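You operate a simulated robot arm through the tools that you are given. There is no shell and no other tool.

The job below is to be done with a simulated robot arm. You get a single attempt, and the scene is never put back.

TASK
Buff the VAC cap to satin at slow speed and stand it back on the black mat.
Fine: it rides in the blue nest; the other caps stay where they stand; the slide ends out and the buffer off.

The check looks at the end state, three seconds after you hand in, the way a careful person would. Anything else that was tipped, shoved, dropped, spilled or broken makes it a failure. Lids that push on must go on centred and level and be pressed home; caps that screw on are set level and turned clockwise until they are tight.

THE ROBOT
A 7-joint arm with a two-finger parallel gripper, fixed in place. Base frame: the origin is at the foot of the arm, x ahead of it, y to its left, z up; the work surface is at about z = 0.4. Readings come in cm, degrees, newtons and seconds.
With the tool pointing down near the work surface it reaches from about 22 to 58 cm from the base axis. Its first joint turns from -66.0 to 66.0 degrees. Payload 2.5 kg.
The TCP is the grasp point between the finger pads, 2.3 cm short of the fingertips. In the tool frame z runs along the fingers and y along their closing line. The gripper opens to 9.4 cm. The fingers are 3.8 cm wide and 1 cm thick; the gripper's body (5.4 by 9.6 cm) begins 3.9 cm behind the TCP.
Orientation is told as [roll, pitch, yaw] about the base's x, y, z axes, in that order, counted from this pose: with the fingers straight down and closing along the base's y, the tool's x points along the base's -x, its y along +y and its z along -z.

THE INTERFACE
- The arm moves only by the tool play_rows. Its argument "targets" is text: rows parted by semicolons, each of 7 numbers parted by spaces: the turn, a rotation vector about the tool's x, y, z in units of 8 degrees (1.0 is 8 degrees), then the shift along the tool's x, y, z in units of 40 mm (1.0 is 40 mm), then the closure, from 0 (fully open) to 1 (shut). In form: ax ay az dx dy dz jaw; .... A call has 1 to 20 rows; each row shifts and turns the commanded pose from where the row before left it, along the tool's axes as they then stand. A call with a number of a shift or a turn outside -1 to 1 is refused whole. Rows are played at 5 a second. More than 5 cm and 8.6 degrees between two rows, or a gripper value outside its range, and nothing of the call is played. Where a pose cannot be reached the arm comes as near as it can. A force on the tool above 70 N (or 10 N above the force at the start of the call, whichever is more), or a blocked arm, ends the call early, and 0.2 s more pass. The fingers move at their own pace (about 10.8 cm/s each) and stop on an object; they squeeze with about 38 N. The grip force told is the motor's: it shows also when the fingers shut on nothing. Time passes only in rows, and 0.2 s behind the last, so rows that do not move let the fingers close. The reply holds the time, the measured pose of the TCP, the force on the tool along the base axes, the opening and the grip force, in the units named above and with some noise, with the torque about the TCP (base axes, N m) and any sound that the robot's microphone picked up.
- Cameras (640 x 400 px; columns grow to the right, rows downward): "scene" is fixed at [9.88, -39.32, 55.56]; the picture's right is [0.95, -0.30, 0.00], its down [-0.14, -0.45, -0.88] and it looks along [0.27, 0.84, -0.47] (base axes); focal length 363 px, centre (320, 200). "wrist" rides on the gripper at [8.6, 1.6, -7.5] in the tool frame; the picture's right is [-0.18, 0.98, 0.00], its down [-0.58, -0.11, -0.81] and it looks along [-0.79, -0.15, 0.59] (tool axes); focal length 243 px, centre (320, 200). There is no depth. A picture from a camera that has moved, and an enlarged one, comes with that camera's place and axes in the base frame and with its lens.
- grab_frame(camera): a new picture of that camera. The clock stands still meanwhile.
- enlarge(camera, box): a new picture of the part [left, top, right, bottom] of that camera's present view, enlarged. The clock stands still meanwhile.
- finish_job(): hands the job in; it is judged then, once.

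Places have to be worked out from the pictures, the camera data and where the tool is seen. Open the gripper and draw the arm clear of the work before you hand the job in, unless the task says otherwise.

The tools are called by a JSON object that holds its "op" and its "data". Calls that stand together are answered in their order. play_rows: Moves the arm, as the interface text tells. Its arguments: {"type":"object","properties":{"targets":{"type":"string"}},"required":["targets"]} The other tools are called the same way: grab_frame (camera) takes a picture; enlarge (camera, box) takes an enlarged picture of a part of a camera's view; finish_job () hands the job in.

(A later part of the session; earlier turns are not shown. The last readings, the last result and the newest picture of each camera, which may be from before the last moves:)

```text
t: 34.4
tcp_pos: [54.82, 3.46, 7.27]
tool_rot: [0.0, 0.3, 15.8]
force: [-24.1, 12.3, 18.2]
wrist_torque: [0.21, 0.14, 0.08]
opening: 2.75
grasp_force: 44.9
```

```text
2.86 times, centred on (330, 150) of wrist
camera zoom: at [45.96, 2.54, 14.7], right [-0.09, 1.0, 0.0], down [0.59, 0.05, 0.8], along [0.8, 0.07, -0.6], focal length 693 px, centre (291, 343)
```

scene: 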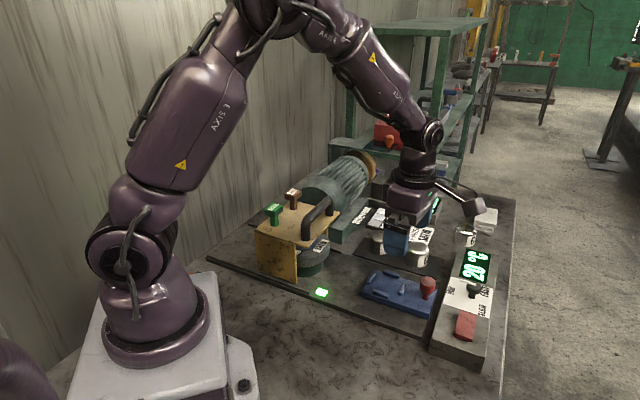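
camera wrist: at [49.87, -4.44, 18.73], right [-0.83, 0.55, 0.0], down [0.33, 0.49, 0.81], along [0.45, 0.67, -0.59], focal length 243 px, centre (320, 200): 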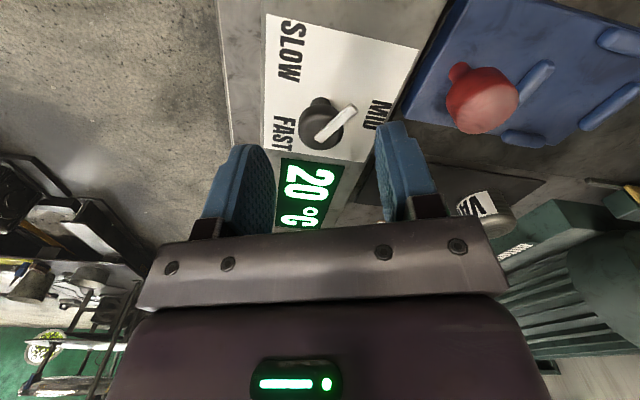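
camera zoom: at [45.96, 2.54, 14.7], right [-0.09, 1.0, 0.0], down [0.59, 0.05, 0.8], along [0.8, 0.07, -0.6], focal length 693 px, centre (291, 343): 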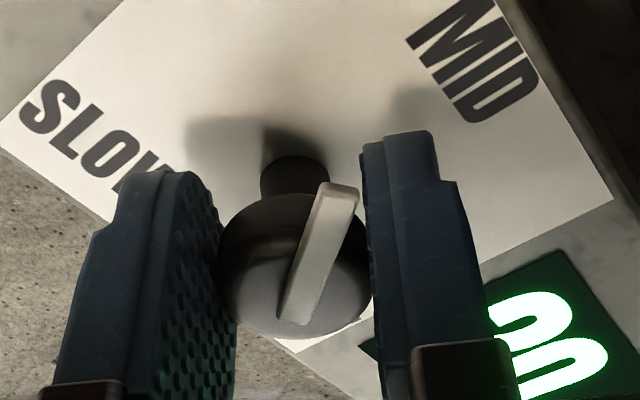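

The knob follows freely backwards (torque 0.08), now at about 172°. I'll turn counter-clockwise again in two stages to see where the resistance sets in.

{"op": "play_rows", "data": {"targets": "0 0 0 0.05 0 0 1; 0 0 -0.5 0 0 0 1; 0 0 -0.5 0 0 0 1; 0 0 -0.5 0 0 0 1; 0 0 -0.5 0 0 0 1; 0 0 -0.5 0 0 0 1; 0 0 0 0 0 0 1"}}

{"op": "play_rows", "data": {"targets": "0 0 -0.25 0 0 0 1; 0 0 -0.25 0 0 0 1; 0 0 0 0 0 0 1"}}

{"op": "play_rows", "data": {"targets": "0 0 -0.25 0 0 0 1; 0 0 -0.25 0 0 0 1; 0 0 0 0 0 0 1"}}

{"op": "enlarge", "data": {"camera": "wrist", "box": [240, 80, 420, 220]}}

```text
t: 36.0
tcp_pos: [54.81, 3.22, 7.27]
tool_rot: [-0.2, -0.3, 35.9]
force: [21.1, 15.8, -11.4]
wrist_torque: [0.32, -0.32, -0.02]
opening: 2.71
grasp_force: 45.1
```

```text
t: 36.8
tcp_pos: [54.79, 3.25, 7.17]
tool_rot: [-0.2, -0.3, 39.8]
force: [23.8, 11.8, -12.9]
wrist_torque: [0.44, -0.46, -0.3]
opening: 2.74
grasp_force: 44.5
```

```text
t: 37.6
tcp_pos: [54.75, 3.17, 7.21]
tool_rot: [-0.1, -0.2, 43.9]
force: [22.4, 7.3, -15.9]
wrist_torque: [0.0, -0.24, -0.2]
opening: 2.75
grasp_force: 44.9
```

```text
2.86 times, centred on (330, 150) of wrist
camera zoom: at [47.27, -1.72, 14.63], right [-0.55, 0.84, 0.0], down [0.49, 0.33, 0.81], along [0.68, 0.44, -0.59], focal length 693 px, centre (291, 343)
```

zoom: 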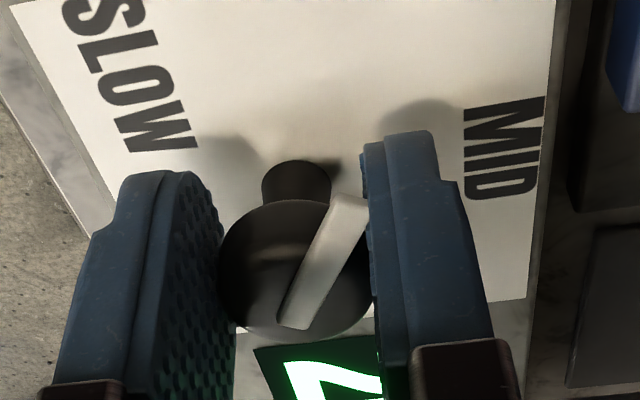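

The resistance sets in sharply at 196°, a hard stop about halfway between MID and SLOW. So SLOW must be reached the other way round, clockwise past FAST; I'll turn clockwise and watch for how far it goes.

{"op": "play_rows", "data": {"targets": "0 0 0 -0.027 -0.026 0 1; 0 0 1 0 0 0 1; 0 0 1 0 0 0 1; 0 0 1 0 0 0 1; 0 0 1 0 0 0 1; 0 0 1 0 0 0 1; 0 0 1 0 0 0 1; 0 0 1 0 0 0 1; 0 0 0 0 0 0 1"}}

{"op": "enlarge", "data": {"camera": "wrist", "box": [240, 80, 420, 220]}}

```text
t: 39.6
tcp_pos: [54.76, 3.68, 7.25]
tool_rot: [0.2, 0.6, -12.1]
force: [-29.4, 20.3, 11.4]
wrist_torque: [0.45, 0.71, 0.05]
opening: 2.72
grasp_force: 45.2
```

```text
2.86 times, centred on (330, 150) of wrist
camera zoom: at [46.56, 6.9, 14.74], right [0.39, 0.92, 0.0], down [0.55, -0.23, 0.8], along [0.74, -0.31, -0.6], focal length 693 px, centre (291, 343)
```

zoom: 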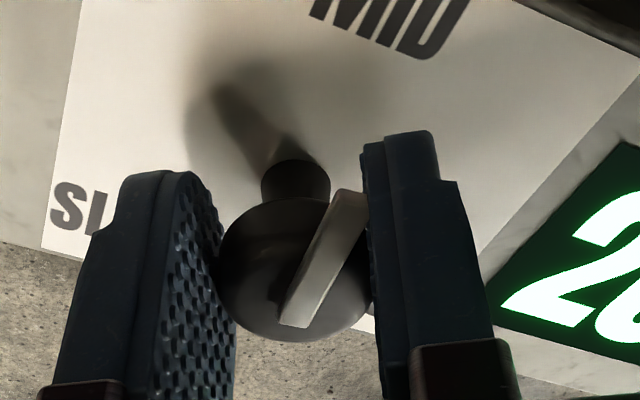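

It follows freely. I ease the side load and keep turning clockwise another 72°.

{"op": "play_rows", "data": {"targets": "0 0 0 0.055 0.026 0 1; 0 0 1 0 0 0 1; 0 0 1 0 0 0 1; 0 0 1 0 0 0 1; 0 0 1 0 0 0 1; 0 0 1 0 0 0 1; 0 0 0 0 0 0 1"}}

{"op": "play_rows", "data": {"targets": "0 0 1 0 0 0 1; 0 0 1 0 0 0 1; 0 0 1 0 0 0 1; 0 0 1 0 0 0 1; 0 0 0 0 0 0 1"}}

{"op": "grab_frame", "data": {"camera": "wrist"}}

```text
t: 41.2
tcp_pos: [54.83, 3.92, 7.45]
tool_rot: [0.8, -0.1, -52.1]
force: [39.1, 25.9, -35.4]
wrist_torque: [0.24, -0.19, 0.18]
opening: 2.75
grasp_force: 44.9
```

```text
t: 42.4
tcp_pos: [55.15, 3.9, 7.6]
tool_rot: [1.3, 0.3, -84.0]
force: [37.3, 24.3, -7.7]
wrist_torque: [0.65, -0.72, 0.55]
opening: 2.75
grasp_force: 44.9
```

```text
taken
camera wrist: at [55.53, 12.52, 15.07], right [1.0, -0.08, 0.02], down [-0.06, -0.6, 0.8], along [-0.05, -0.8, -0.6], focal length 243 px, centre (320, 200)
```

wrist: 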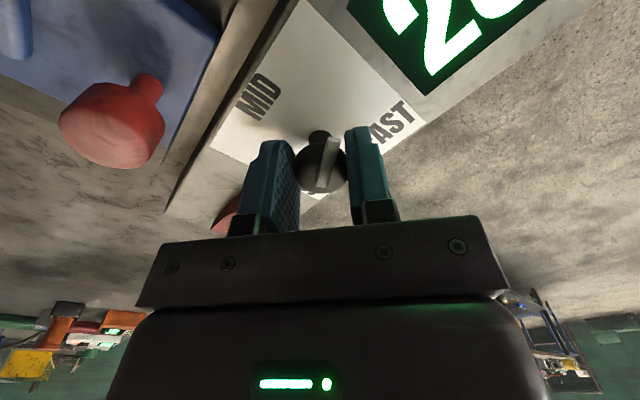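

The pointer is at about 73° now and the torque has risen to 0.55 N·m, which suggests another stop 60° on this side of MID. I'll check with one more small turn.

{"op": "play_rows", "data": {"targets": "0 0 0 -0.03 0.05 0 1; 0 0 0.5 0 0 0 1; 0 0 0.5 0 0 0 1; 0 0 0.5 0 0 0 1; 0 0 0 0 0 0 1"}}

{"op": "enlarge", "data": {"camera": "wrist", "box": [200, 60, 440, 220]}}

```text
t: 43.6
tcp_pos: [55.12, 3.56, 7.55]
tool_rot: [0.5, 0.2, -96.1]
force: [10.9, 20.7, 17.3]
wrist_torque: [0.47, -0.25, 0.15]
opening: 2.72
grasp_force: 45.0
```

```text
2.50 times, centred on (320, 140) of wrist
camera zoom: at [57.51, 11.91, 15.0], right [0.96, -0.29, 0.01], down [-0.18, -0.57, 0.8], along [-0.23, -0.77, -0.6], focal length 606 px, centre (320, 350)
```

zoom: 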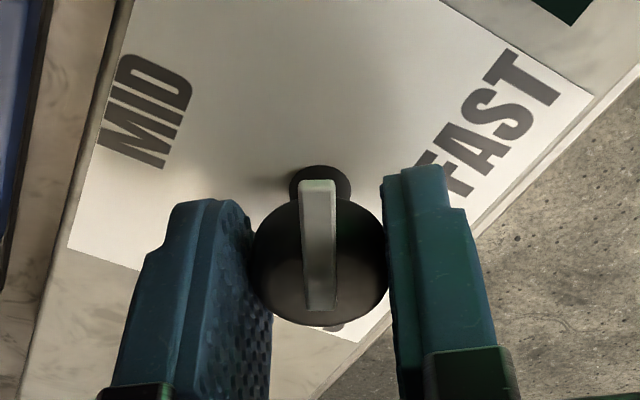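

The pointer stays at 73° while the fingers slip: so the knob has stops at ±60° around MID, FAST being the clockwise end and SLOW the counter-clockwise end. I'll turn it back counter-clockwise to the SLOW end in stages.

{"op": "play_rows", "data": {"targets": "0 0 -1 0 0 0 1; 0 0 -1 0 0 0 1; 0 0 -1 0 0 0 1; 0 0 -1 0 0 0 1; 0 0 -1 0 0 0 1; 0 0 -1 0 0 0 1; 0 0 0 0 0 0 1"}}

{"op": "play_rows", "data": {"targets": "0 0 -1 0 0 0 1; 0 0 -1 0 0 0 1; 0 0 -1 0 0 0 1; 0 0 -1 0 0 0 1; 0 0 -1 0 0 0 1; 0 0 0 0 0 0 1"}}

```text
t: 45.2
tcp_pos: [55.12, 3.65, 7.51]
tool_rot: [0.7, -0.2, -48.0]
force: [18.5, 19.7, 11.9]
wrist_torque: [0.89, 0.17, -0.01]
opening: 2.76
grasp_force: 45.3
```

```text
t: 46.6
tcp_pos: [54.98, 3.64, 7.56]
tool_rot: [0.4, -0.6, -8.0]
force: [21.9, 20.0, 11.5]
wrist_torque: [0.37, -0.04, 0.02]
opening: 2.72
grasp_force: 44.8
```

The knob follows at low torque, now near 161°. I ease the load and finish the turn into the SLOW stop.

{"op": "play_rows", "data": {"targets": "0 0 0 -0.03 0.04 0 1; 0 0 -1 0 0 0 1; 0 0 -1 0 0 0 1; 0 0 -1 0 0 0 1; 0 0 -1 0 0 0 1; 0 0 -0.5 0 0 0 1; 0 0 -0.5 0 0 0 1; 0 0 -0.5 0 0 0 1; 0 0 0 0 0 0 1"}}

{"op": "enlarge", "data": {"camera": "wrist", "box": [240, 80, 420, 220]}}

```text
t: 48.6
tcp_pos: [54.97, 3.55, 7.45]
tool_rot: [0.0, 0.1, 35.9]
force: [-0.3, 8.0, 18.4]
wrist_torque: [0.28, -0.14, -0.38]
opening: 2.73
grasp_force: 44.9
```

```text
2.86 times, centred on (330, 150) of wrist
camera zoom: at [46.91, -0.42, 14.76], right [-0.43, 0.9, 0.0], down [0.53, 0.25, 0.81], along [0.73, 0.34, -0.59], focal length 693 px, centre (291, 343)
```

zoom: 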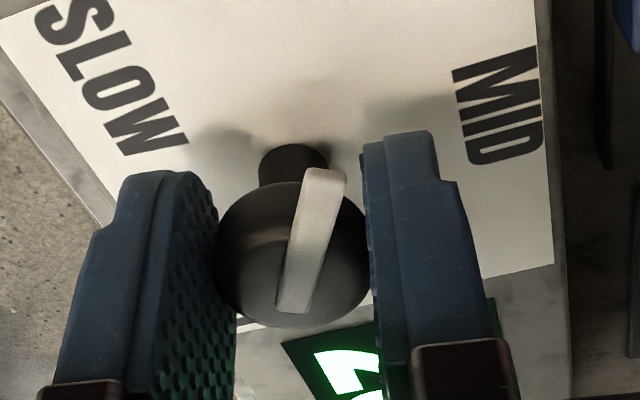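

The pointer is at the counter-clockwise stop again. I'll let go, rise, turn to -45° yaw with the fingers shut and go over the rocker's raised, dial-side end at about (49.6, -1.9).

{"op": "play_rows", "data": {"targets": "0 0 0.3 0 0 0 1; 0 0 0 0 0 0 0.4; 0 0 0 0 0 0 0.4; 0 0 0 0 0 -0.7 0.4; 0 0 0 0 0 -0.7 0.4; 0 0 1 0 0 0 0.4; 0 0 1 0 0 0 1; 0 0 1 0 0 0 1; 0 0 1 0 0 0 1; 0 0 1 0 0 0 1; 0 0 1 0 0 0 1; 0 0 1 0 0 0 1; 0 0 1 0 0 0 1; 0 0 1 0 0 0 1; 0 0 0.825 0 0 0 1; 0 0 0 0 0 0 1"}}

{"op": "grab_frame", "data": {"camera": "wrist"}}

{"op": "enlarge", "data": {"camera": "scene", "box": [420, 230, 520, 350]}}

```text
t: 52.0
tcp_pos: [55.12, 3.56, 12.9]
tool_rot: [0.0, 0.0, -45.1]
force: [0.6, 0.3, 0.1]
wrist_torque: [-0.03, 0.02, -0.01]
opening: 0.0
grasp_force: 37.7
```

```text
taken
camera wrist: at [49.98, 10.66, 20.23], right [0.83, 0.56, 0.0], down [0.33, -0.49, 0.81], along [0.45, -0.67, -0.59], focal length 243 px, centre (320, 200)
```

wrist: 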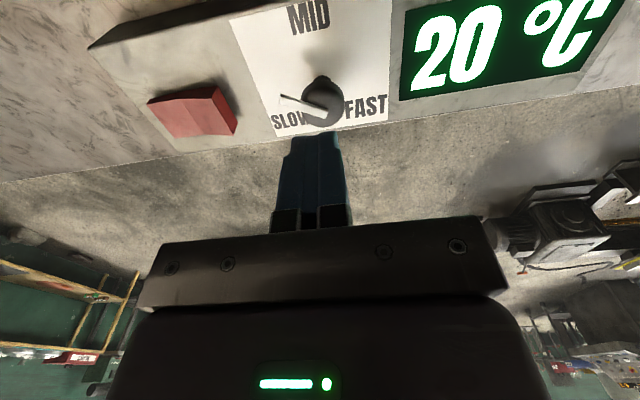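

```text
3.33 times, centred on (470, 290) of scene
camera zoom: at [9.88, -39.32, 55.56], right [0.95, -0.3, 0.0], down [-0.14, -0.45, -0.88], along [0.27, 0.84, -0.47], focal length 1208 px, centre (-180, -100)
```

zoom: 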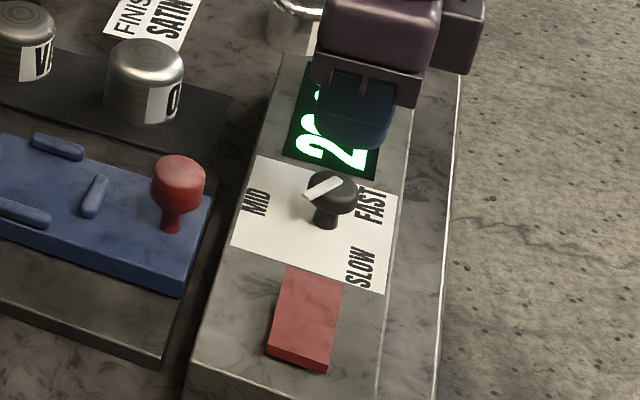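

The pointer now lies on the SLOW side. I move over the rocker's raised end, fingers shut, and check the place before pressing.

{"op": "play_rows", "data": {"targets": "0 0 0 0 -0.97 0 1; 0 0 0 0 -0.97 0 1; 0 0 0 0 0 0.7 1; 0 0 0 0 0 0 1"}}

{"op": "grab_frame", "data": {"camera": "wrist"}}

{"op": "enlarge", "data": {"camera": "scene", "box": [420, 250, 520, 360]}}

```text
t: 53.0
tcp_pos: [49.53, -2.08, 10.03]
tool_rot: [0.1, 0.0, -45.2]
force: [-0.9, 0.4, 0.2]
wrist_torque: [0.01, 0.0, 0.0]
opening: 0.0
grasp_force: 38.0
```

```text
taken
camera wrist: at [44.55, 5.2, 17.32], right [0.83, 0.56, 0.0], down [0.33, -0.49, 0.81], along [0.45, -0.67, -0.59], focal length 243 px, centre (320, 200)
```

wrist: 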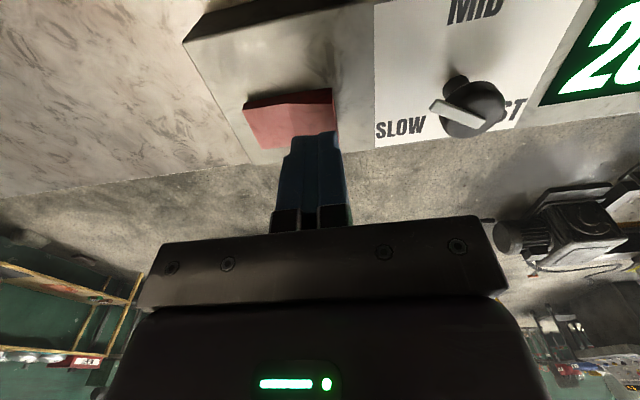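

```text
3.64 times, centred on (470, 305) of scene
camera zoom: at [9.88, -39.32, 55.56], right [0.95, -0.3, 0.0], down [-0.14, -0.45, -0.88], along [0.27, 0.84, -0.47], focal length 1318 px, centre (-226, -182)
```

zoom: 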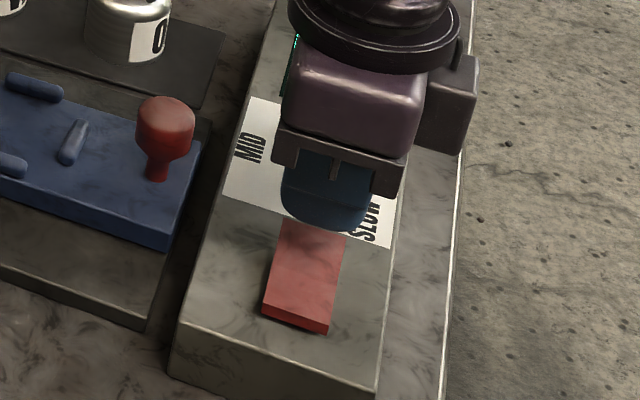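

The fingertips hang over the raised end, about 0.8 cm in from its edge. I press down in small steps and listen.

{"op": "play_rows", "data": {"targets": "0 0 0 0 0 0.4 1; 0 0 0 0 0 0.1 1; 0 0 0 0 0 0.1 1; 0 0 0 0 0 0.05 1; 0 0 0 0 0 0.05 1; 0 0 0 0 0 0 1"}}

```text
t: 54.4
tcp_pos: [49.57, -1.94, 7.74]
tool_rot: [0.3, -0.1, -45.2]
force: [-19.2, 8.3, 52.5]
wrist_torque: [-0.14, 0.79, -0.2]
opening: 0.03
grasp_force: 38.6
```

There are 52 N of contact at tip height 5.4 but no click. I'll look before pushing more.

{"op": "enlarge", "data": {"camera": "wrist", "box": [180, 20, 420, 200]}}

{"op": "enlarge", "data": {"camera": "scene", "box": [430, 280, 500, 350]}}

```text
2.22 times, centred on (300, 110) of wrist
camera zoom: at [44.51, 5.26, 15.04], right [0.83, 0.56, 0.0], down [0.33, -0.49, 0.81], along [0.46, -0.67, -0.59], focal length 539 px, centre (364, 400)
```

zoom: 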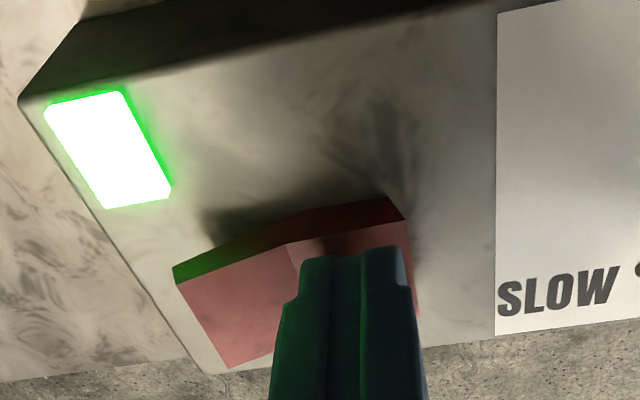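

```text
5.71 times, centred on (465, 315) of scene
camera zoom: at [9.85, -39.31, 55.57], right [0.95, -0.3, 0.0], down [-0.14, -0.45, -0.88], along [0.27, 0.84, -0.47], focal length 2072 px, centre (-509, -457)
```

zoom: 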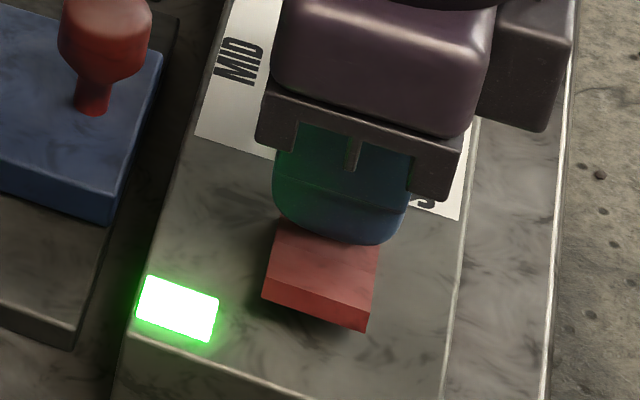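

A green lamp has lit on the box and the rocker's far end has come up, so the machine is switched on. I lift off and look at what the wheel and displays do.

{"op": "play_rows", "data": {"targets": "0 0 0 0 0 -0.5 1; 0 0 0 0 0 -0.5 1; 0 0 0 0 0 0 1"}}

{"op": "grab_frame", "data": {"camera": "scene"}}

{"op": "enlarge", "data": {"camera": "scene", "box": [250, 180, 350, 300]}}

{"op": "enlarge", "data": {"camera": "scene", "box": [400, 190, 520, 350]}}

```text
t: 55.2
tcp_pos: [49.43, -1.91, 11.24]
tool_rot: [-0.1, 0.1, -45.2]
force: [-0.1, -1.0, 0.1]
wrist_torque: [-0.03, 0.0, 0.0]
opening: 0.01
grasp_force: 37.8
```

```text
taken
```

scene: 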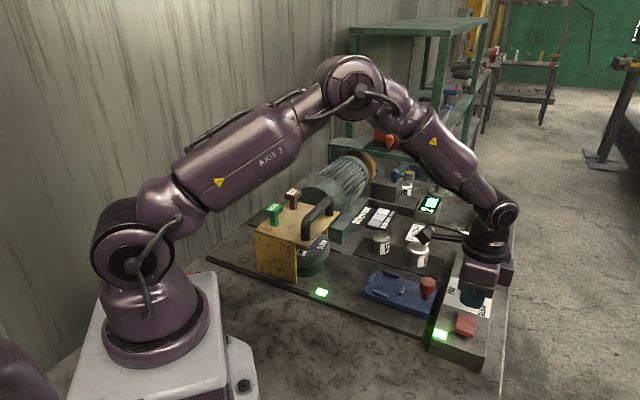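

```text
3.33 times, centred on (300, 240) of scene
camera zoom: at [9.88, -39.32, 55.56], right [0.95, -0.3, 0.0], down [-0.14, -0.45, -0.88], along [0.27, 0.84, -0.47], focal length 1208 px, centre (387, 67)
```

zoom: 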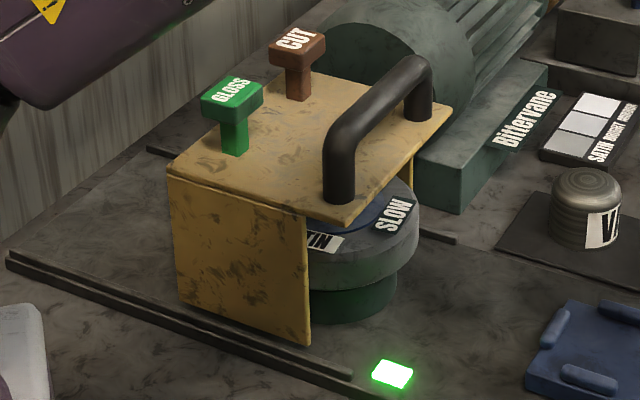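

```text
2.50 times, centred on (460, 270) of scene
camera zoom: at [9.88, -39.32, 55.56], right [0.95, -0.3, 0.0], down [-0.14, -0.45, -0.88], along [0.27, 0.84, -0.47], focal length 906 px, centre (-30, 25)
```

zoom: 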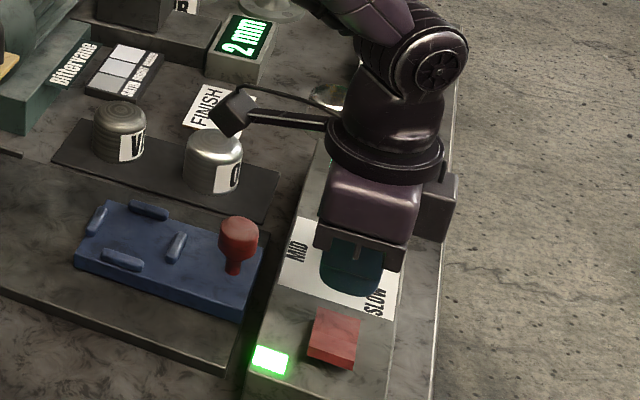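

The labels on the wheel have moved, so the wheel is turning. I'll step the clock in small bits to judge its speed.

{"op": "play_rows", "data": {"targets": "0 0 0 0 0 0 1"}}

{"op": "enlarge", "data": {"camera": "scene", "box": [290, 210, 350, 290]}}

{"op": "play_rows", "data": {"targets": "0 0 0 0 0 0 1"}}

{"op": "enlarge", "data": {"camera": "scene", "box": [290, 210, 350, 290]}}

{"op": "play_rows", "data": {"targets": "0 0 0 0 0 0 1"}}

{"op": "enlarge", "data": {"camera": "scene", "box": [290, 210, 350, 290]}}

```text
t: 55.6
tcp_pos: [49.45, -2.0, 11.28]
tool_rot: [0.0, 0.0, -45.2]
force: [0.8, -0.2, -0.8]
wrist_torque: [0.01, -0.03, -0.01]
opening: 0.01
grasp_force: 38.0
```

```text
5.00 times, centred on (320, 250) of scene
camera zoom: at [9.88, -39.32, 55.56], right [0.95, -0.3, 0.0], down [-0.14, -0.45, -0.88], along [0.27, 0.84, -0.47], focal length 1813 px, centre (320, -50)
```

zoom: 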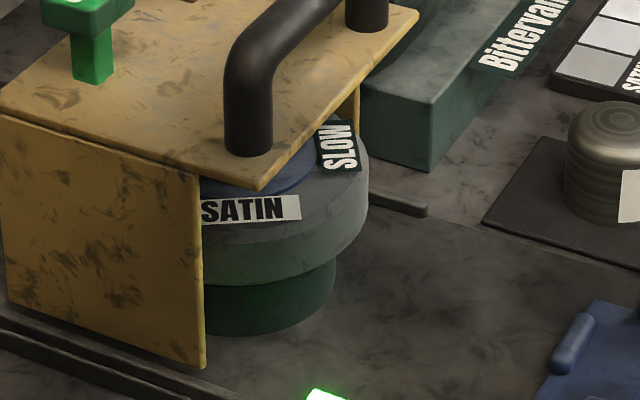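

```text
t: 56.0
tcp_pos: [49.38, -2.03, 11.37]
tool_rot: [0.0, 0.1, -45.3]
force: [0.1, 0.1, 0.2]
wrist_torque: [0.03, -0.01, 0.01]
opening: 0.0
grasp_force: 38.2
```

```text
5.00 times, centred on (320, 250) of scene
camera zoom: at [9.88, -39.32, 55.56], right [0.95, -0.3, 0.0], down [-0.14, -0.45, -0.88], along [0.27, 0.84, -0.47], focal length 1813 px, centre (320, -50)
```

zoom: 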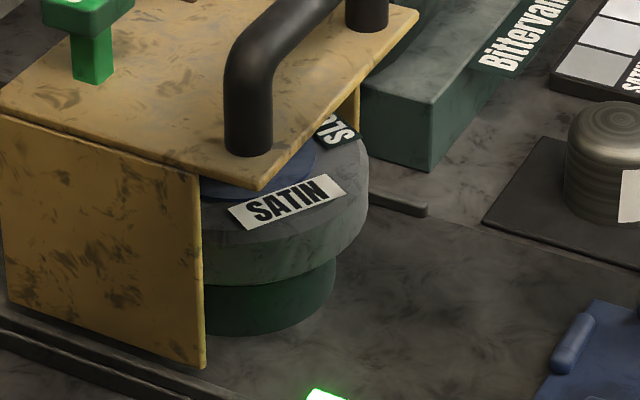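

```text
t: 56.4
tcp_pos: [49.38, -1.97, 11.35]
tool_rot: [0.0, 0.1, -45.3]
force: [1.0, 0.1, -0.3]
wrist_torque: [-0.01, 0.01, -0.04]
opening: 0.0
grasp_force: 37.7
```

```text
5.00 times, centred on (320, 250) of scene
camera zoom: at [9.88, -39.32, 55.56], right [0.95, -0.3, 0.0], down [-0.14, -0.45, -0.88], along [0.27, 0.84, -0.47], focal length 1813 px, centre (320, -50)
```

zoom: 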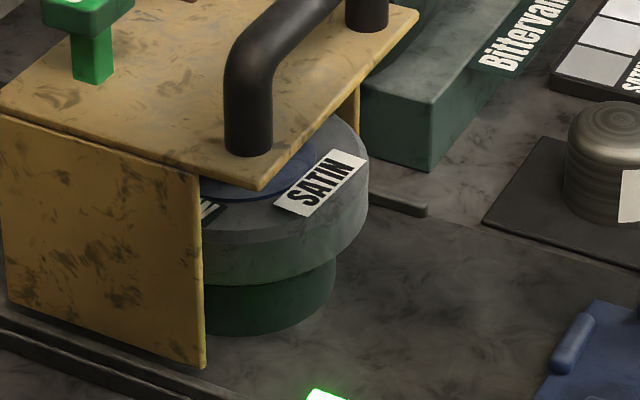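

The wheel turns evenly at roughly 60° per second, a slow turn, so the CCW end is SLOW. Leaving it running idle, I rise, turn to 45° yaw and travel to above the VAC cap for a close look.

{"op": "play_rows", "data": {"targets": "0 0 0 0 0 -1 1; 0 0 0 0 0 -1 1; 0 0 0 0 0 -1 0.3; 0 0 -1 0 0 0 0.3; 0 0 -1 0 0 0 0.3; 0 0 -1 0 0 0 0.3; 0 0 -1 0 0 0 0.3; 0 0 -1 0 0 0 0.3; 0 0 -1 0 0 0 0.3; 0 0 -1 0 0 0 0.3; 0 0 -1 0 0 0 0.3; 0 0 -1 0 0 0 0.3; 0 0 -1 0 0 0 0.3; 0 0 -1 0 0 0 0.3; 0 0 -0.25 0 0 0 0.3; 0 0 0 0 0 0 0.3"}}

{"op": "play_rows", "data": {"targets": "0 0 0 -0.636 0.797 0 0.3; 0 0 0 -0.636 0.797 0 0.3; 0 0 0 -0.636 0.797 0 0.3; 0 0 0 -0.636 0.797 0 0.3; 0 0 0 -0.636 0.797 0 0.3; 0 0 0 -0.636 0.797 0 0.3; 0 0 0 -0.636 0.797 0 0.3; 0 0 0 0 0 0.6 0.3; 0 0 0 0 0 0.6 0.3; 0 0 0 0 0 0 0.3"}}

{"op": "grab_frame", "data": {"camera": "wrist"}}

{"op": "grab_frame", "data": {"camera": "scene"}}

```text
t: 59.8
tcp_pos: [49.51, -2.07, 23.32]
tool_rot: [-0.1, -0.1, 44.8]
force: [-0.1, 0.9, -0.4]
wrist_torque: [0.0, -0.01, 0.02]
opening: 6.56
grasp_force: 0.1
```

```text
t: 62.0
tcp_pos: [46.36, 26.45, 18.56]
tool_rot: [0.0, 0.0, 44.8]
force: [-0.1, -0.7, 0.5]
wrist_torque: [0.01, 0.01, -0.01]
opening: 6.59
grasp_force: 0.0
```

```text
taken
camera wrist: at [39.06, 21.41, 25.84], right [-0.56, 0.83, 0.0], down [0.49, 0.33, 0.81], along [0.67, 0.45, -0.59], focal length 243 px, centre (320, 200)
```

wrist: 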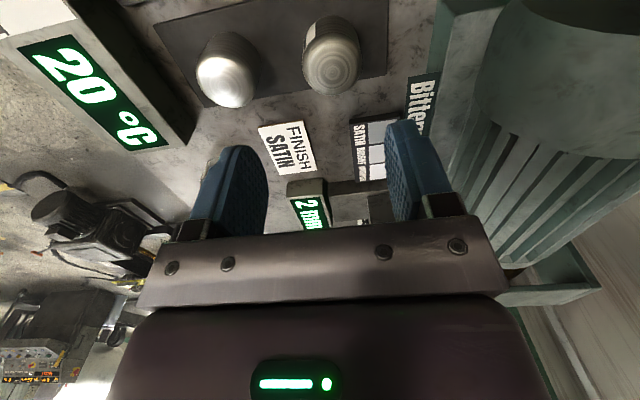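

```text
taken
```

scene: 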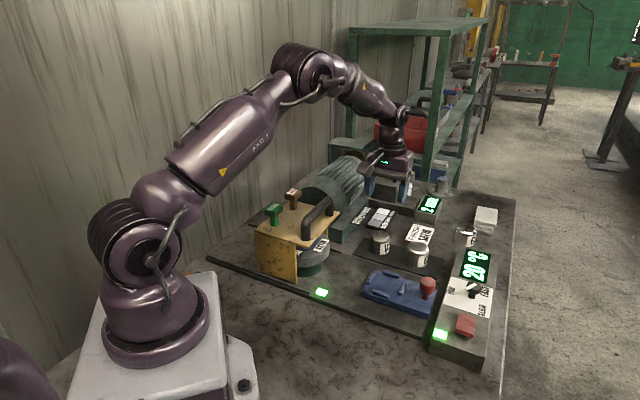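

The VAC cap lies almost under the TCP. I'll enlarge for the fine alignment and to read the cap's look.

{"op": "enlarge", "data": {"camera": "wrist", "box": [180, 0, 400, 130]}}

{"op": "enlarge", "data": {"camera": "wrist", "box": [250, 100, 430, 230]}}

```text
2.91 times, centred on (290, 65) of wrist
camera zoom: at [39.06, 21.41, 25.84], right [-0.56, 0.83, 0.0], down [0.49, 0.33, 0.81], along [0.67, 0.45, -0.59], focal length 706 px, centre (407, 593)
```

zoom: 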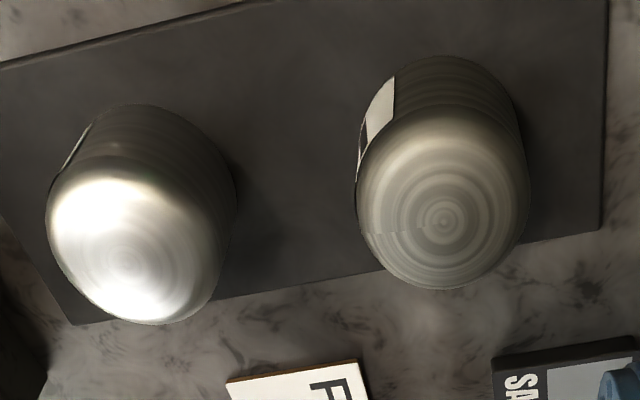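

```text
3.08 times, centred on (340, 165) of wrist
camera zoom: at [39.06, 21.41, 25.84], right [-0.56, 0.83, 0.0], down [0.49, 0.33, 0.81], along [0.67, 0.45, -0.59], focal length 746 px, centre (258, 308)
```

zoom: 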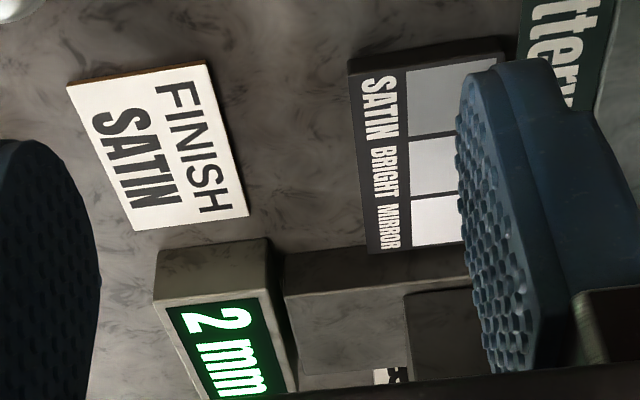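

Rings show the VAC cap's centre to be near (46.7, 27.8), top at about z 5.5, so I should shift about 1.3 cm and come lower for a finer check.

{"op": "play_rows", "data": {"targets": "0 0 0 -0.273 0.169 0.5 0.3; 0 0 0 0 0 0.6 0.3; 0 0 0 0 0 0.5 0.3; 0 0 0 0 0 0 0.3"}}

{"op": "grab_frame", "data": {"camera": "wrist"}}

{"op": "enlarge", "data": {"camera": "wrist", "box": [220, 0, 420, 160]}}

{"op": "enlarge", "data": {"camera": "scene", "box": [340, 170, 460, 280]}}

```text
t: 63.0
tcp_pos: [46.73, 27.64, 12.04]
tool_rot: [0.0, 0.0, 45.0]
force: [0.0, -0.2, 0.7]
wrist_torque: [-0.01, 0.02, 0.0]
opening: 6.57
grasp_force: 0.0
```

```text
taken
camera wrist: at [39.42, 22.57, 19.49], right [-0.56, 0.83, 0.0], down [0.49, 0.33, 0.81], along [0.67, 0.45, -0.59], focal length 243 px, centre (320, 200)
```

wrist: 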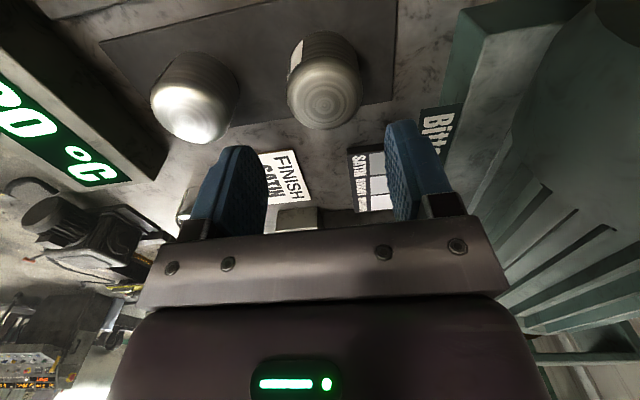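

```text
2.50 times, centred on (320, 80) of wrist
camera zoom: at [39.42, 22.57, 19.49], right [-0.56, 0.83, 0.0], down [0.49, 0.33, 0.81], along [0.67, 0.45, -0.59], focal length 606 px, centre (320, 500)
```

zoom: 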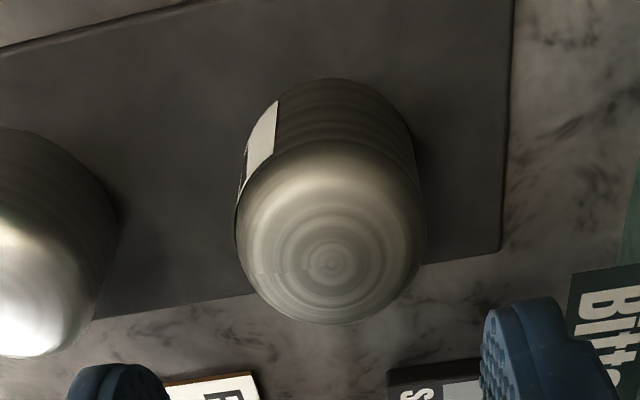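

```text
3.64 times, centred on (400, 225) of scene
camera zoom: at [9.88, -39.32, 55.56], right [0.95, -0.3, 0.0], down [-0.14, -0.45, -0.88], along [0.27, 0.84, -0.47], focal length 1318 px, centre (29, 109)
```

zoom: 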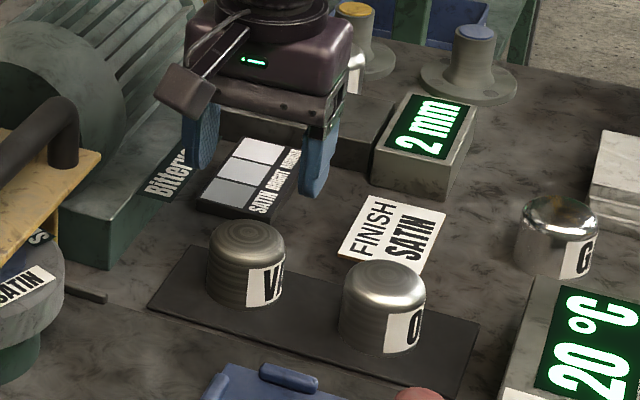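

The ring centre is only about 2 mm off the TCP line now. I nudge that out, lower to TCP z about 4.5 and close on the cap.

{"op": "play_rows", "data": {"targets": "0 0 0 0 0.045 0 0.3; 0 0 0 0 0 0.7 0.3; 0 0 0 0 0 0.7 0.3; 0 0 0 0 0 0.48 0.3; 0 0 0 0 0 0 0.3"}}

{"op": "grab_frame", "data": {"camera": "wrist"}}

{"op": "enlarge", "data": {"camera": "scene", "box": [340, 170, 460, 280]}}

```text
t: 64.2
tcp_pos: [46.61, 27.75, 4.55]
tool_rot: [0.0, 0.0, 45.0]
force: [0.3, -0.6, -0.7]
wrist_torque: [0.01, 0.01, 0.02]
opening: 6.56
grasp_force: 0.1
```

```text
taken
camera wrist: at [39.3, 22.73, 11.93], right [-0.56, 0.83, 0.0], down [0.49, 0.33, 0.81], along [0.67, 0.45, -0.59], focal length 243 px, centre (320, 200)
```

wrist: 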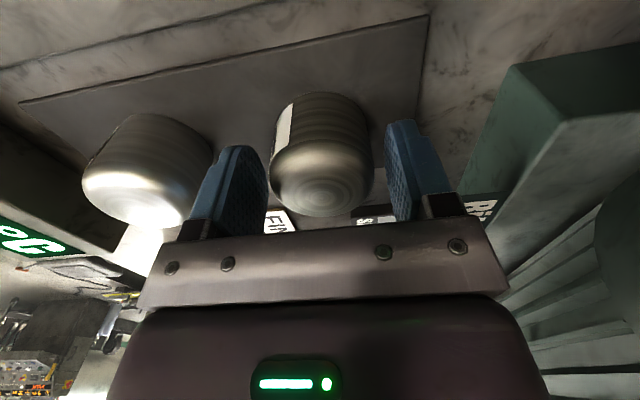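

```text
3.64 times, centred on (400, 225) of scene
camera zoom: at [9.88, -39.32, 55.56], right [0.95, -0.3, 0.0], down [-0.14, -0.45, -0.88], along [0.27, 0.84, -0.47], focal length 1318 px, centre (29, 109)
```

zoom: 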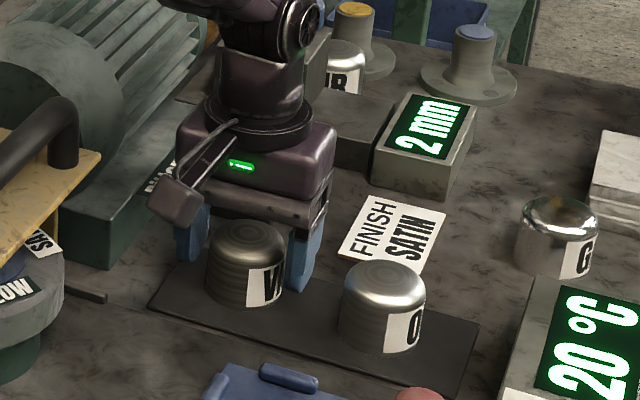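

The cap sits between the fingers without contact. One enlarged look for the fore-aft centring before closing.

{"op": "enlarge", "data": {"camera": "wrist", "box": [240, 80, 400, 230]}}

```text
2.67 times, centred on (320, 155) of wrist
camera zoom: at [39.3, 22.73, 11.93], right [-0.56, 0.83, 0.0], down [0.49, 0.33, 0.81], along [0.67, 0.45, -0.59], focal length 647 px, centre (320, 320)
```

zoom: 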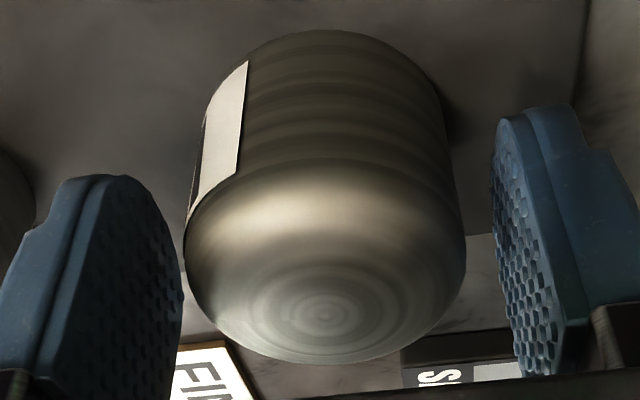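

The cap is centred to within 2–3 mm. I close the gripper on it.

{"op": "play_rows", "data": {"targets": "0 0 0 0 0 0 0.45; 0 0 0 0 0 0 0.55; 0 0 0 0 0 0 0.7; 0 0 0 0 0 0 1; 0 0 0 0 0 0 1; 0 0 0 0 0 0 1"}}

```text
t: 65.6
tcp_pos: [46.73, 27.74, 4.55]
tool_rot: [0.1, 0.1, 44.8]
force: [0.4, 0.2, 0.4]
wrist_torque: [-0.02, 0.0, 0.02]
opening: 5.1
grasp_force: 37.8
```

The cap is held at 5.1 cm width. I lift it straight up and carry it to above the nest, which I judge to be centred near (41, 13.3).

{"op": "play_rows", "data": {"targets": "0 0 0 0 0 -0.3 1; 0 0 0 0 0 -0.8 1; 0 0 0 0 0 -0.8 1; 0 0 0 0 0 -0.7 1; 0 0 0 0 0 0 1; 0 0 0 0.89 -0.387 0 1; 0 0 0 0.89 -0.387 0 1; 0 0 0 0.89 -0.387 0 1; 0 0 0 0.89 -0.387 0 1; 0 0 0 0 0 0 1"}}

{"op": "grab_frame", "data": {"camera": "wrist"}}

{"op": "grab_frame", "data": {"camera": "scene"}}

```text
t: 67.8
tcp_pos: [40.9, 13.26, 15.19]
tool_rot: [0.0, 0.0, 44.9]
force: [0.1, 0.0, 0.1]
wrist_torque: [0.04, 0.01, 0.02]
opening: 0.02
grasp_force: 37.9
```

```text
taken
camera wrist: at [33.31, 8.36, 22.51], right [-0.56, 0.83, 0.0], down [0.49, 0.33, 0.81], along [0.67, 0.45, -0.59], focal length 243 px, centre (320, 200)
```

wrist: 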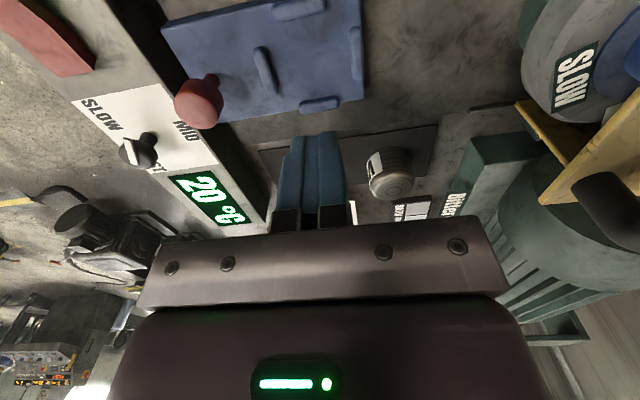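

```text
taken
```

scene: 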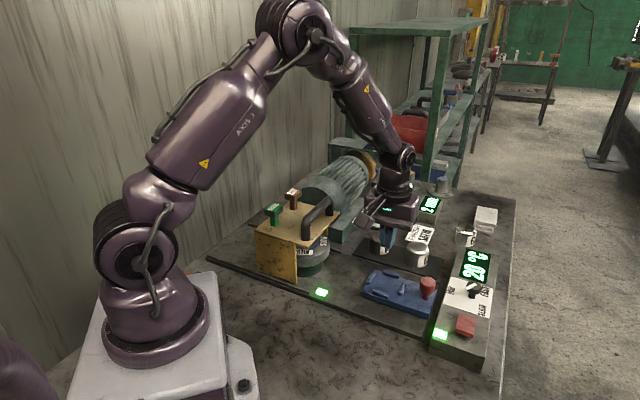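

The fingers are shut on nothing: the cap slipped out. I'll check that it still stands on the mat.

{"op": "enlarge", "data": {"camera": "wrist", "box": [250, 100, 450, 230]}}

{"op": "enlarge", "data": {"camera": "scene", "box": [340, 200, 460, 290]}}

```text
3.08 times, centred on (350, 165) of wrist
camera zoom: at [33.31, 8.36, 22.51], right [-0.56, 0.83, 0.0], down [0.49, 0.33, 0.81], along [0.67, 0.45, -0.59], focal length 746 px, centre (228, 308)
```

zoom: 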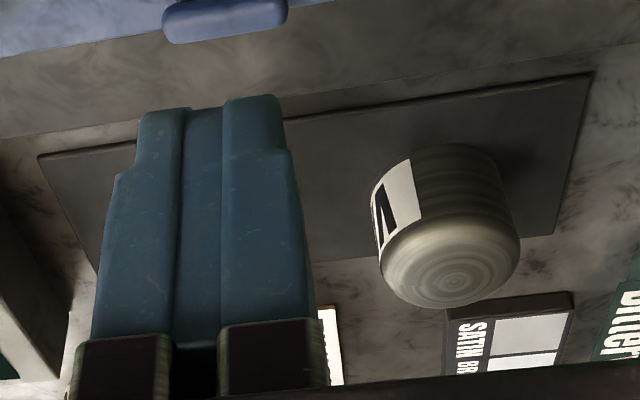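

```text
4.44 times, centred on (400, 245) of scene
camera zoom: at [9.88, -39.32, 55.56], right [0.95, -0.3, 0.0], down [-0.14, -0.45, -0.88], along [0.27, 0.84, -0.47], focal length 1611 px, centre (-36, 0)
```

zoom: 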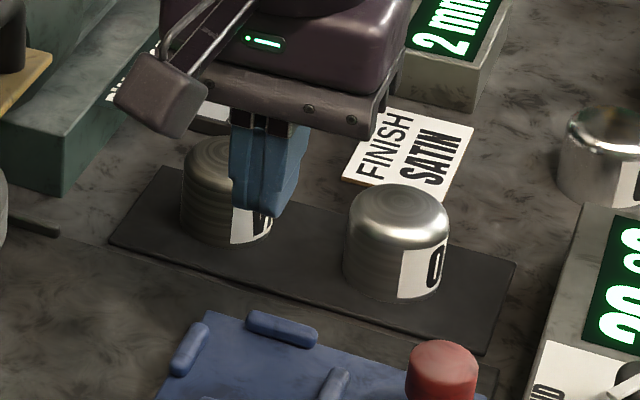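

The cap still stands upright on the mat at the same place; my grip simply slid off it. I'll go back above it with the jaw opened and re-check its position.

{"op": "play_rows", "data": {"targets": "0 0 0 0 0 0 0.3; 0 0 0 -0.89 0.387 0 0.3; 0 0 0 -0.89 0.387 0 0.3; 0 0 0 -0.89 0.387 0 0.3; 0 0 0 -0.89 0.387 0 0.3; 0 0 0 0 0 0.6 0.3; 0 0 0 0 0 0 0.3"}}

{"op": "enlarge", "data": {"camera": "wrist", "box": [220, 0, 420, 160]}}

{"op": "enlarge", "data": {"camera": "scene", "box": [350, 220, 450, 300]}}

{"op": "enlarge", "data": {"camera": "scene", "box": [355, 260, 445, 330]}}

```text
t: 69.4
tcp_pos: [46.51, 27.7, 12.41]
tool_rot: [0.1, 0.0, 44.9]
force: [0.3, -0.2, -1.3]
wrist_torque: [0.02, -0.04, 0.01]
opening: 6.58
grasp_force: 0.0
```

```text
2.50 times, centred on (320, 80) of wrist
camera zoom: at [39.22, 22.75, 19.9], right [-0.56, 0.83, 0.0], down [0.49, 0.33, 0.81], along [0.67, 0.45, -0.59], focal length 606 px, centre (320, 500)
```

zoom: 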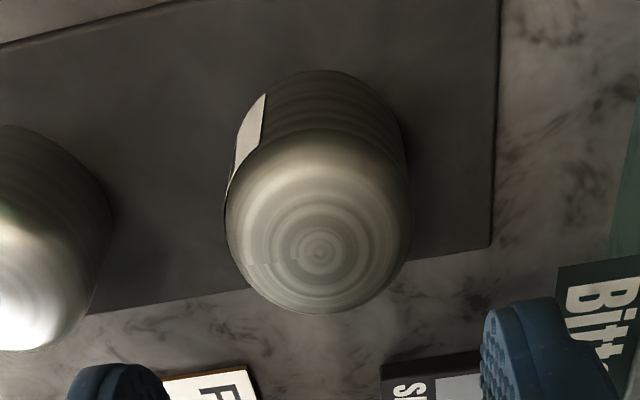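

```text
5.00 times, centred on (400, 260) of scene
camera zoom: at [9.88, -39.31, 55.56], right [0.95, -0.3, 0.0], down [-0.14, -0.45, -0.88], along [0.27, 0.84, -0.47], focal length 1813 px, centre (-80, -100)
```

zoom: 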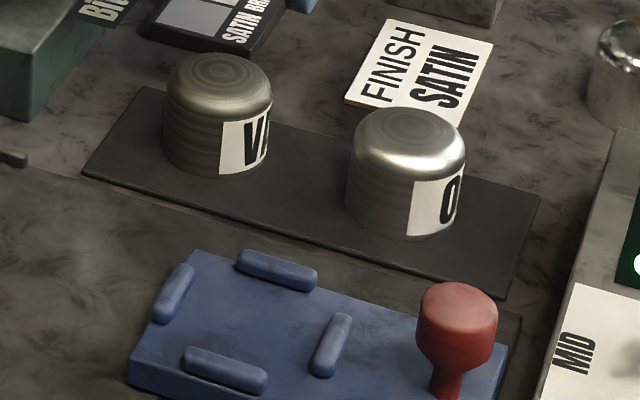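

```text
5.71 times, centred on (400, 295) of scene
camera zoom: at [9.88, -39.31, 55.56], right [0.95, -0.3, 0.0], down [-0.14, -0.45, -0.88], along [0.27, 0.84, -0.47], focal length 2072 px, centre (-137, -343)
```

zoom: 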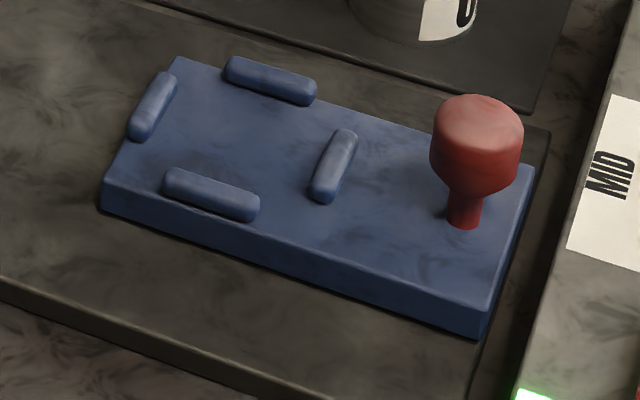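

The cap is right under the TCP at (46.5, 27.7). I'll lower to z 4.4, close again and test with a very slow, short lift while reading the load.

{"op": "play_rows", "data": {"targets": "0 0 0 0 0 0.7 0.3; 0 0 0 0 0 0.7 0.3; 0 0 0 0 0 0.58 0.3; 0 0 0 0 0 0 0.3; 0 0 0 0 0 0 0.45; 0 0 0 0 0 0 0.5; 0 0 0 0 0 0 1; 0 0 0 0 0 0 1; 0 0 0 0 0 0 1"}}

{"op": "play_rows", "data": {"targets": "0 0 0 0 0 -0.05 1; 0 0 0 0 0 -0.05 1; 0 0 0 0 0 -0.05 1; 0 0 0 0 0 -0.05 1; 0 0 0 0 0 0 1"}}

{"op": "enlarge", "data": {"camera": "wrist", "box": [220, 60, 420, 230]}}

{"op": "enlarge", "data": {"camera": "scene", "box": [350, 200, 450, 280]}}

```text
t: 71.4
tcp_pos: [46.35, 27.9, 4.46]
tool_rot: [0.0, 0.0, 44.8]
force: [1.4, -0.4, -0.1]
wrist_torque: [-0.01, -0.1, -0.05]
opening: 5.1
grasp_force: 38.4
```

```text
t: 72.6
tcp_pos: [46.53, 27.83, 5.31]
tool_rot: [-0.1, 0.0, 44.8]
force: [0.7, 0.2, -1.4]
wrist_torque: [0.02, 0.01, 0.02]
opening: 5.11
grasp_force: 38.2
```

```text
2.35 times, centred on (320, 145) of wrist
camera zoom: at [39.11, 22.72, 12.77], right [-0.56, 0.83, 0.0], down [0.49, 0.33, 0.81], along [0.67, 0.45, -0.59], focal length 571 px, centre (320, 329)
```

zoom: 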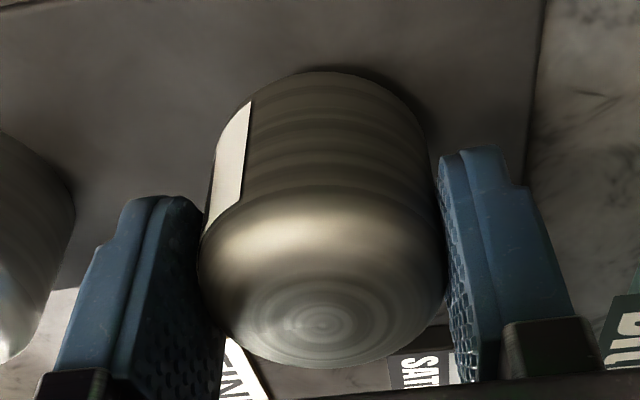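

```text
5.00 times, centred on (400, 240) of scene
camera zoom: at [9.88, -39.32, 55.56], right [0.95, -0.3, 0.0], down [-0.14, -0.45, -0.88], along [0.27, 0.84, -0.47], focal length 1813 px, centre (-80, 0)
```

zoom: 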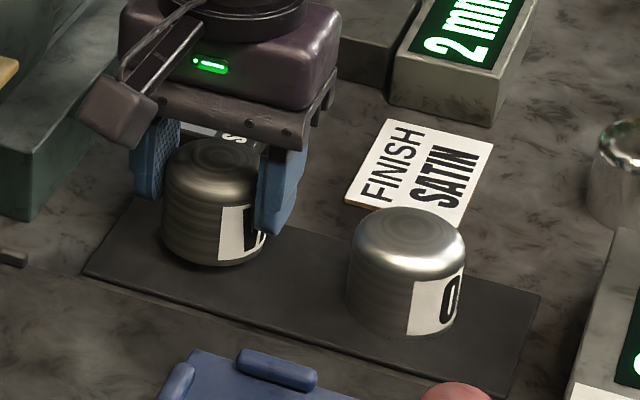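

This time the cap comes up with the fingers (about 1.4 N of weight). I continue lifting slowly and check whether it creeps in the grip.

{"op": "play_rows", "data": {"targets": "0 0 0 0 0 -0.1 1; 0 0 0 0 0 -0.15 1; 0 0 0 0 0 -0.15 1; 0 0 0 0 0 -0.15 1; 0 0 0 0 0 -0.15 1; 0 0 0 0 0 -0.1 1; 0 0 0 0 0 0 1"}}

{"op": "enlarge", "data": {"camera": "wrist", "box": [220, 60, 420, 230]}}

```text
t: 74.2
tcp_pos: [46.56, 27.83, 8.67]
tool_rot: [0.0, -0.1, 44.8]
force: [0.5, 0.0, -1.4]
wrist_torque: [0.02, 0.02, 0.0]
opening: 5.09
grasp_force: 38.3
```

```text
2.35 times, centred on (320, 145) of wrist
camera zoom: at [39.11, 22.77, 16.1], right [-0.56, 0.83, 0.0], down [0.49, 0.33, 0.81], along [0.67, 0.45, -0.59], focal length 571 px, centre (320, 329)
```

zoom: 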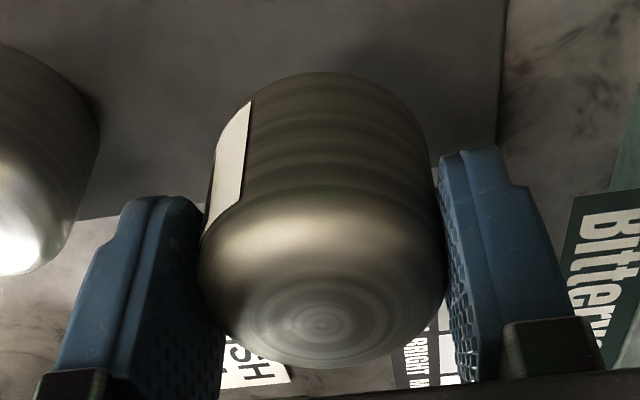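

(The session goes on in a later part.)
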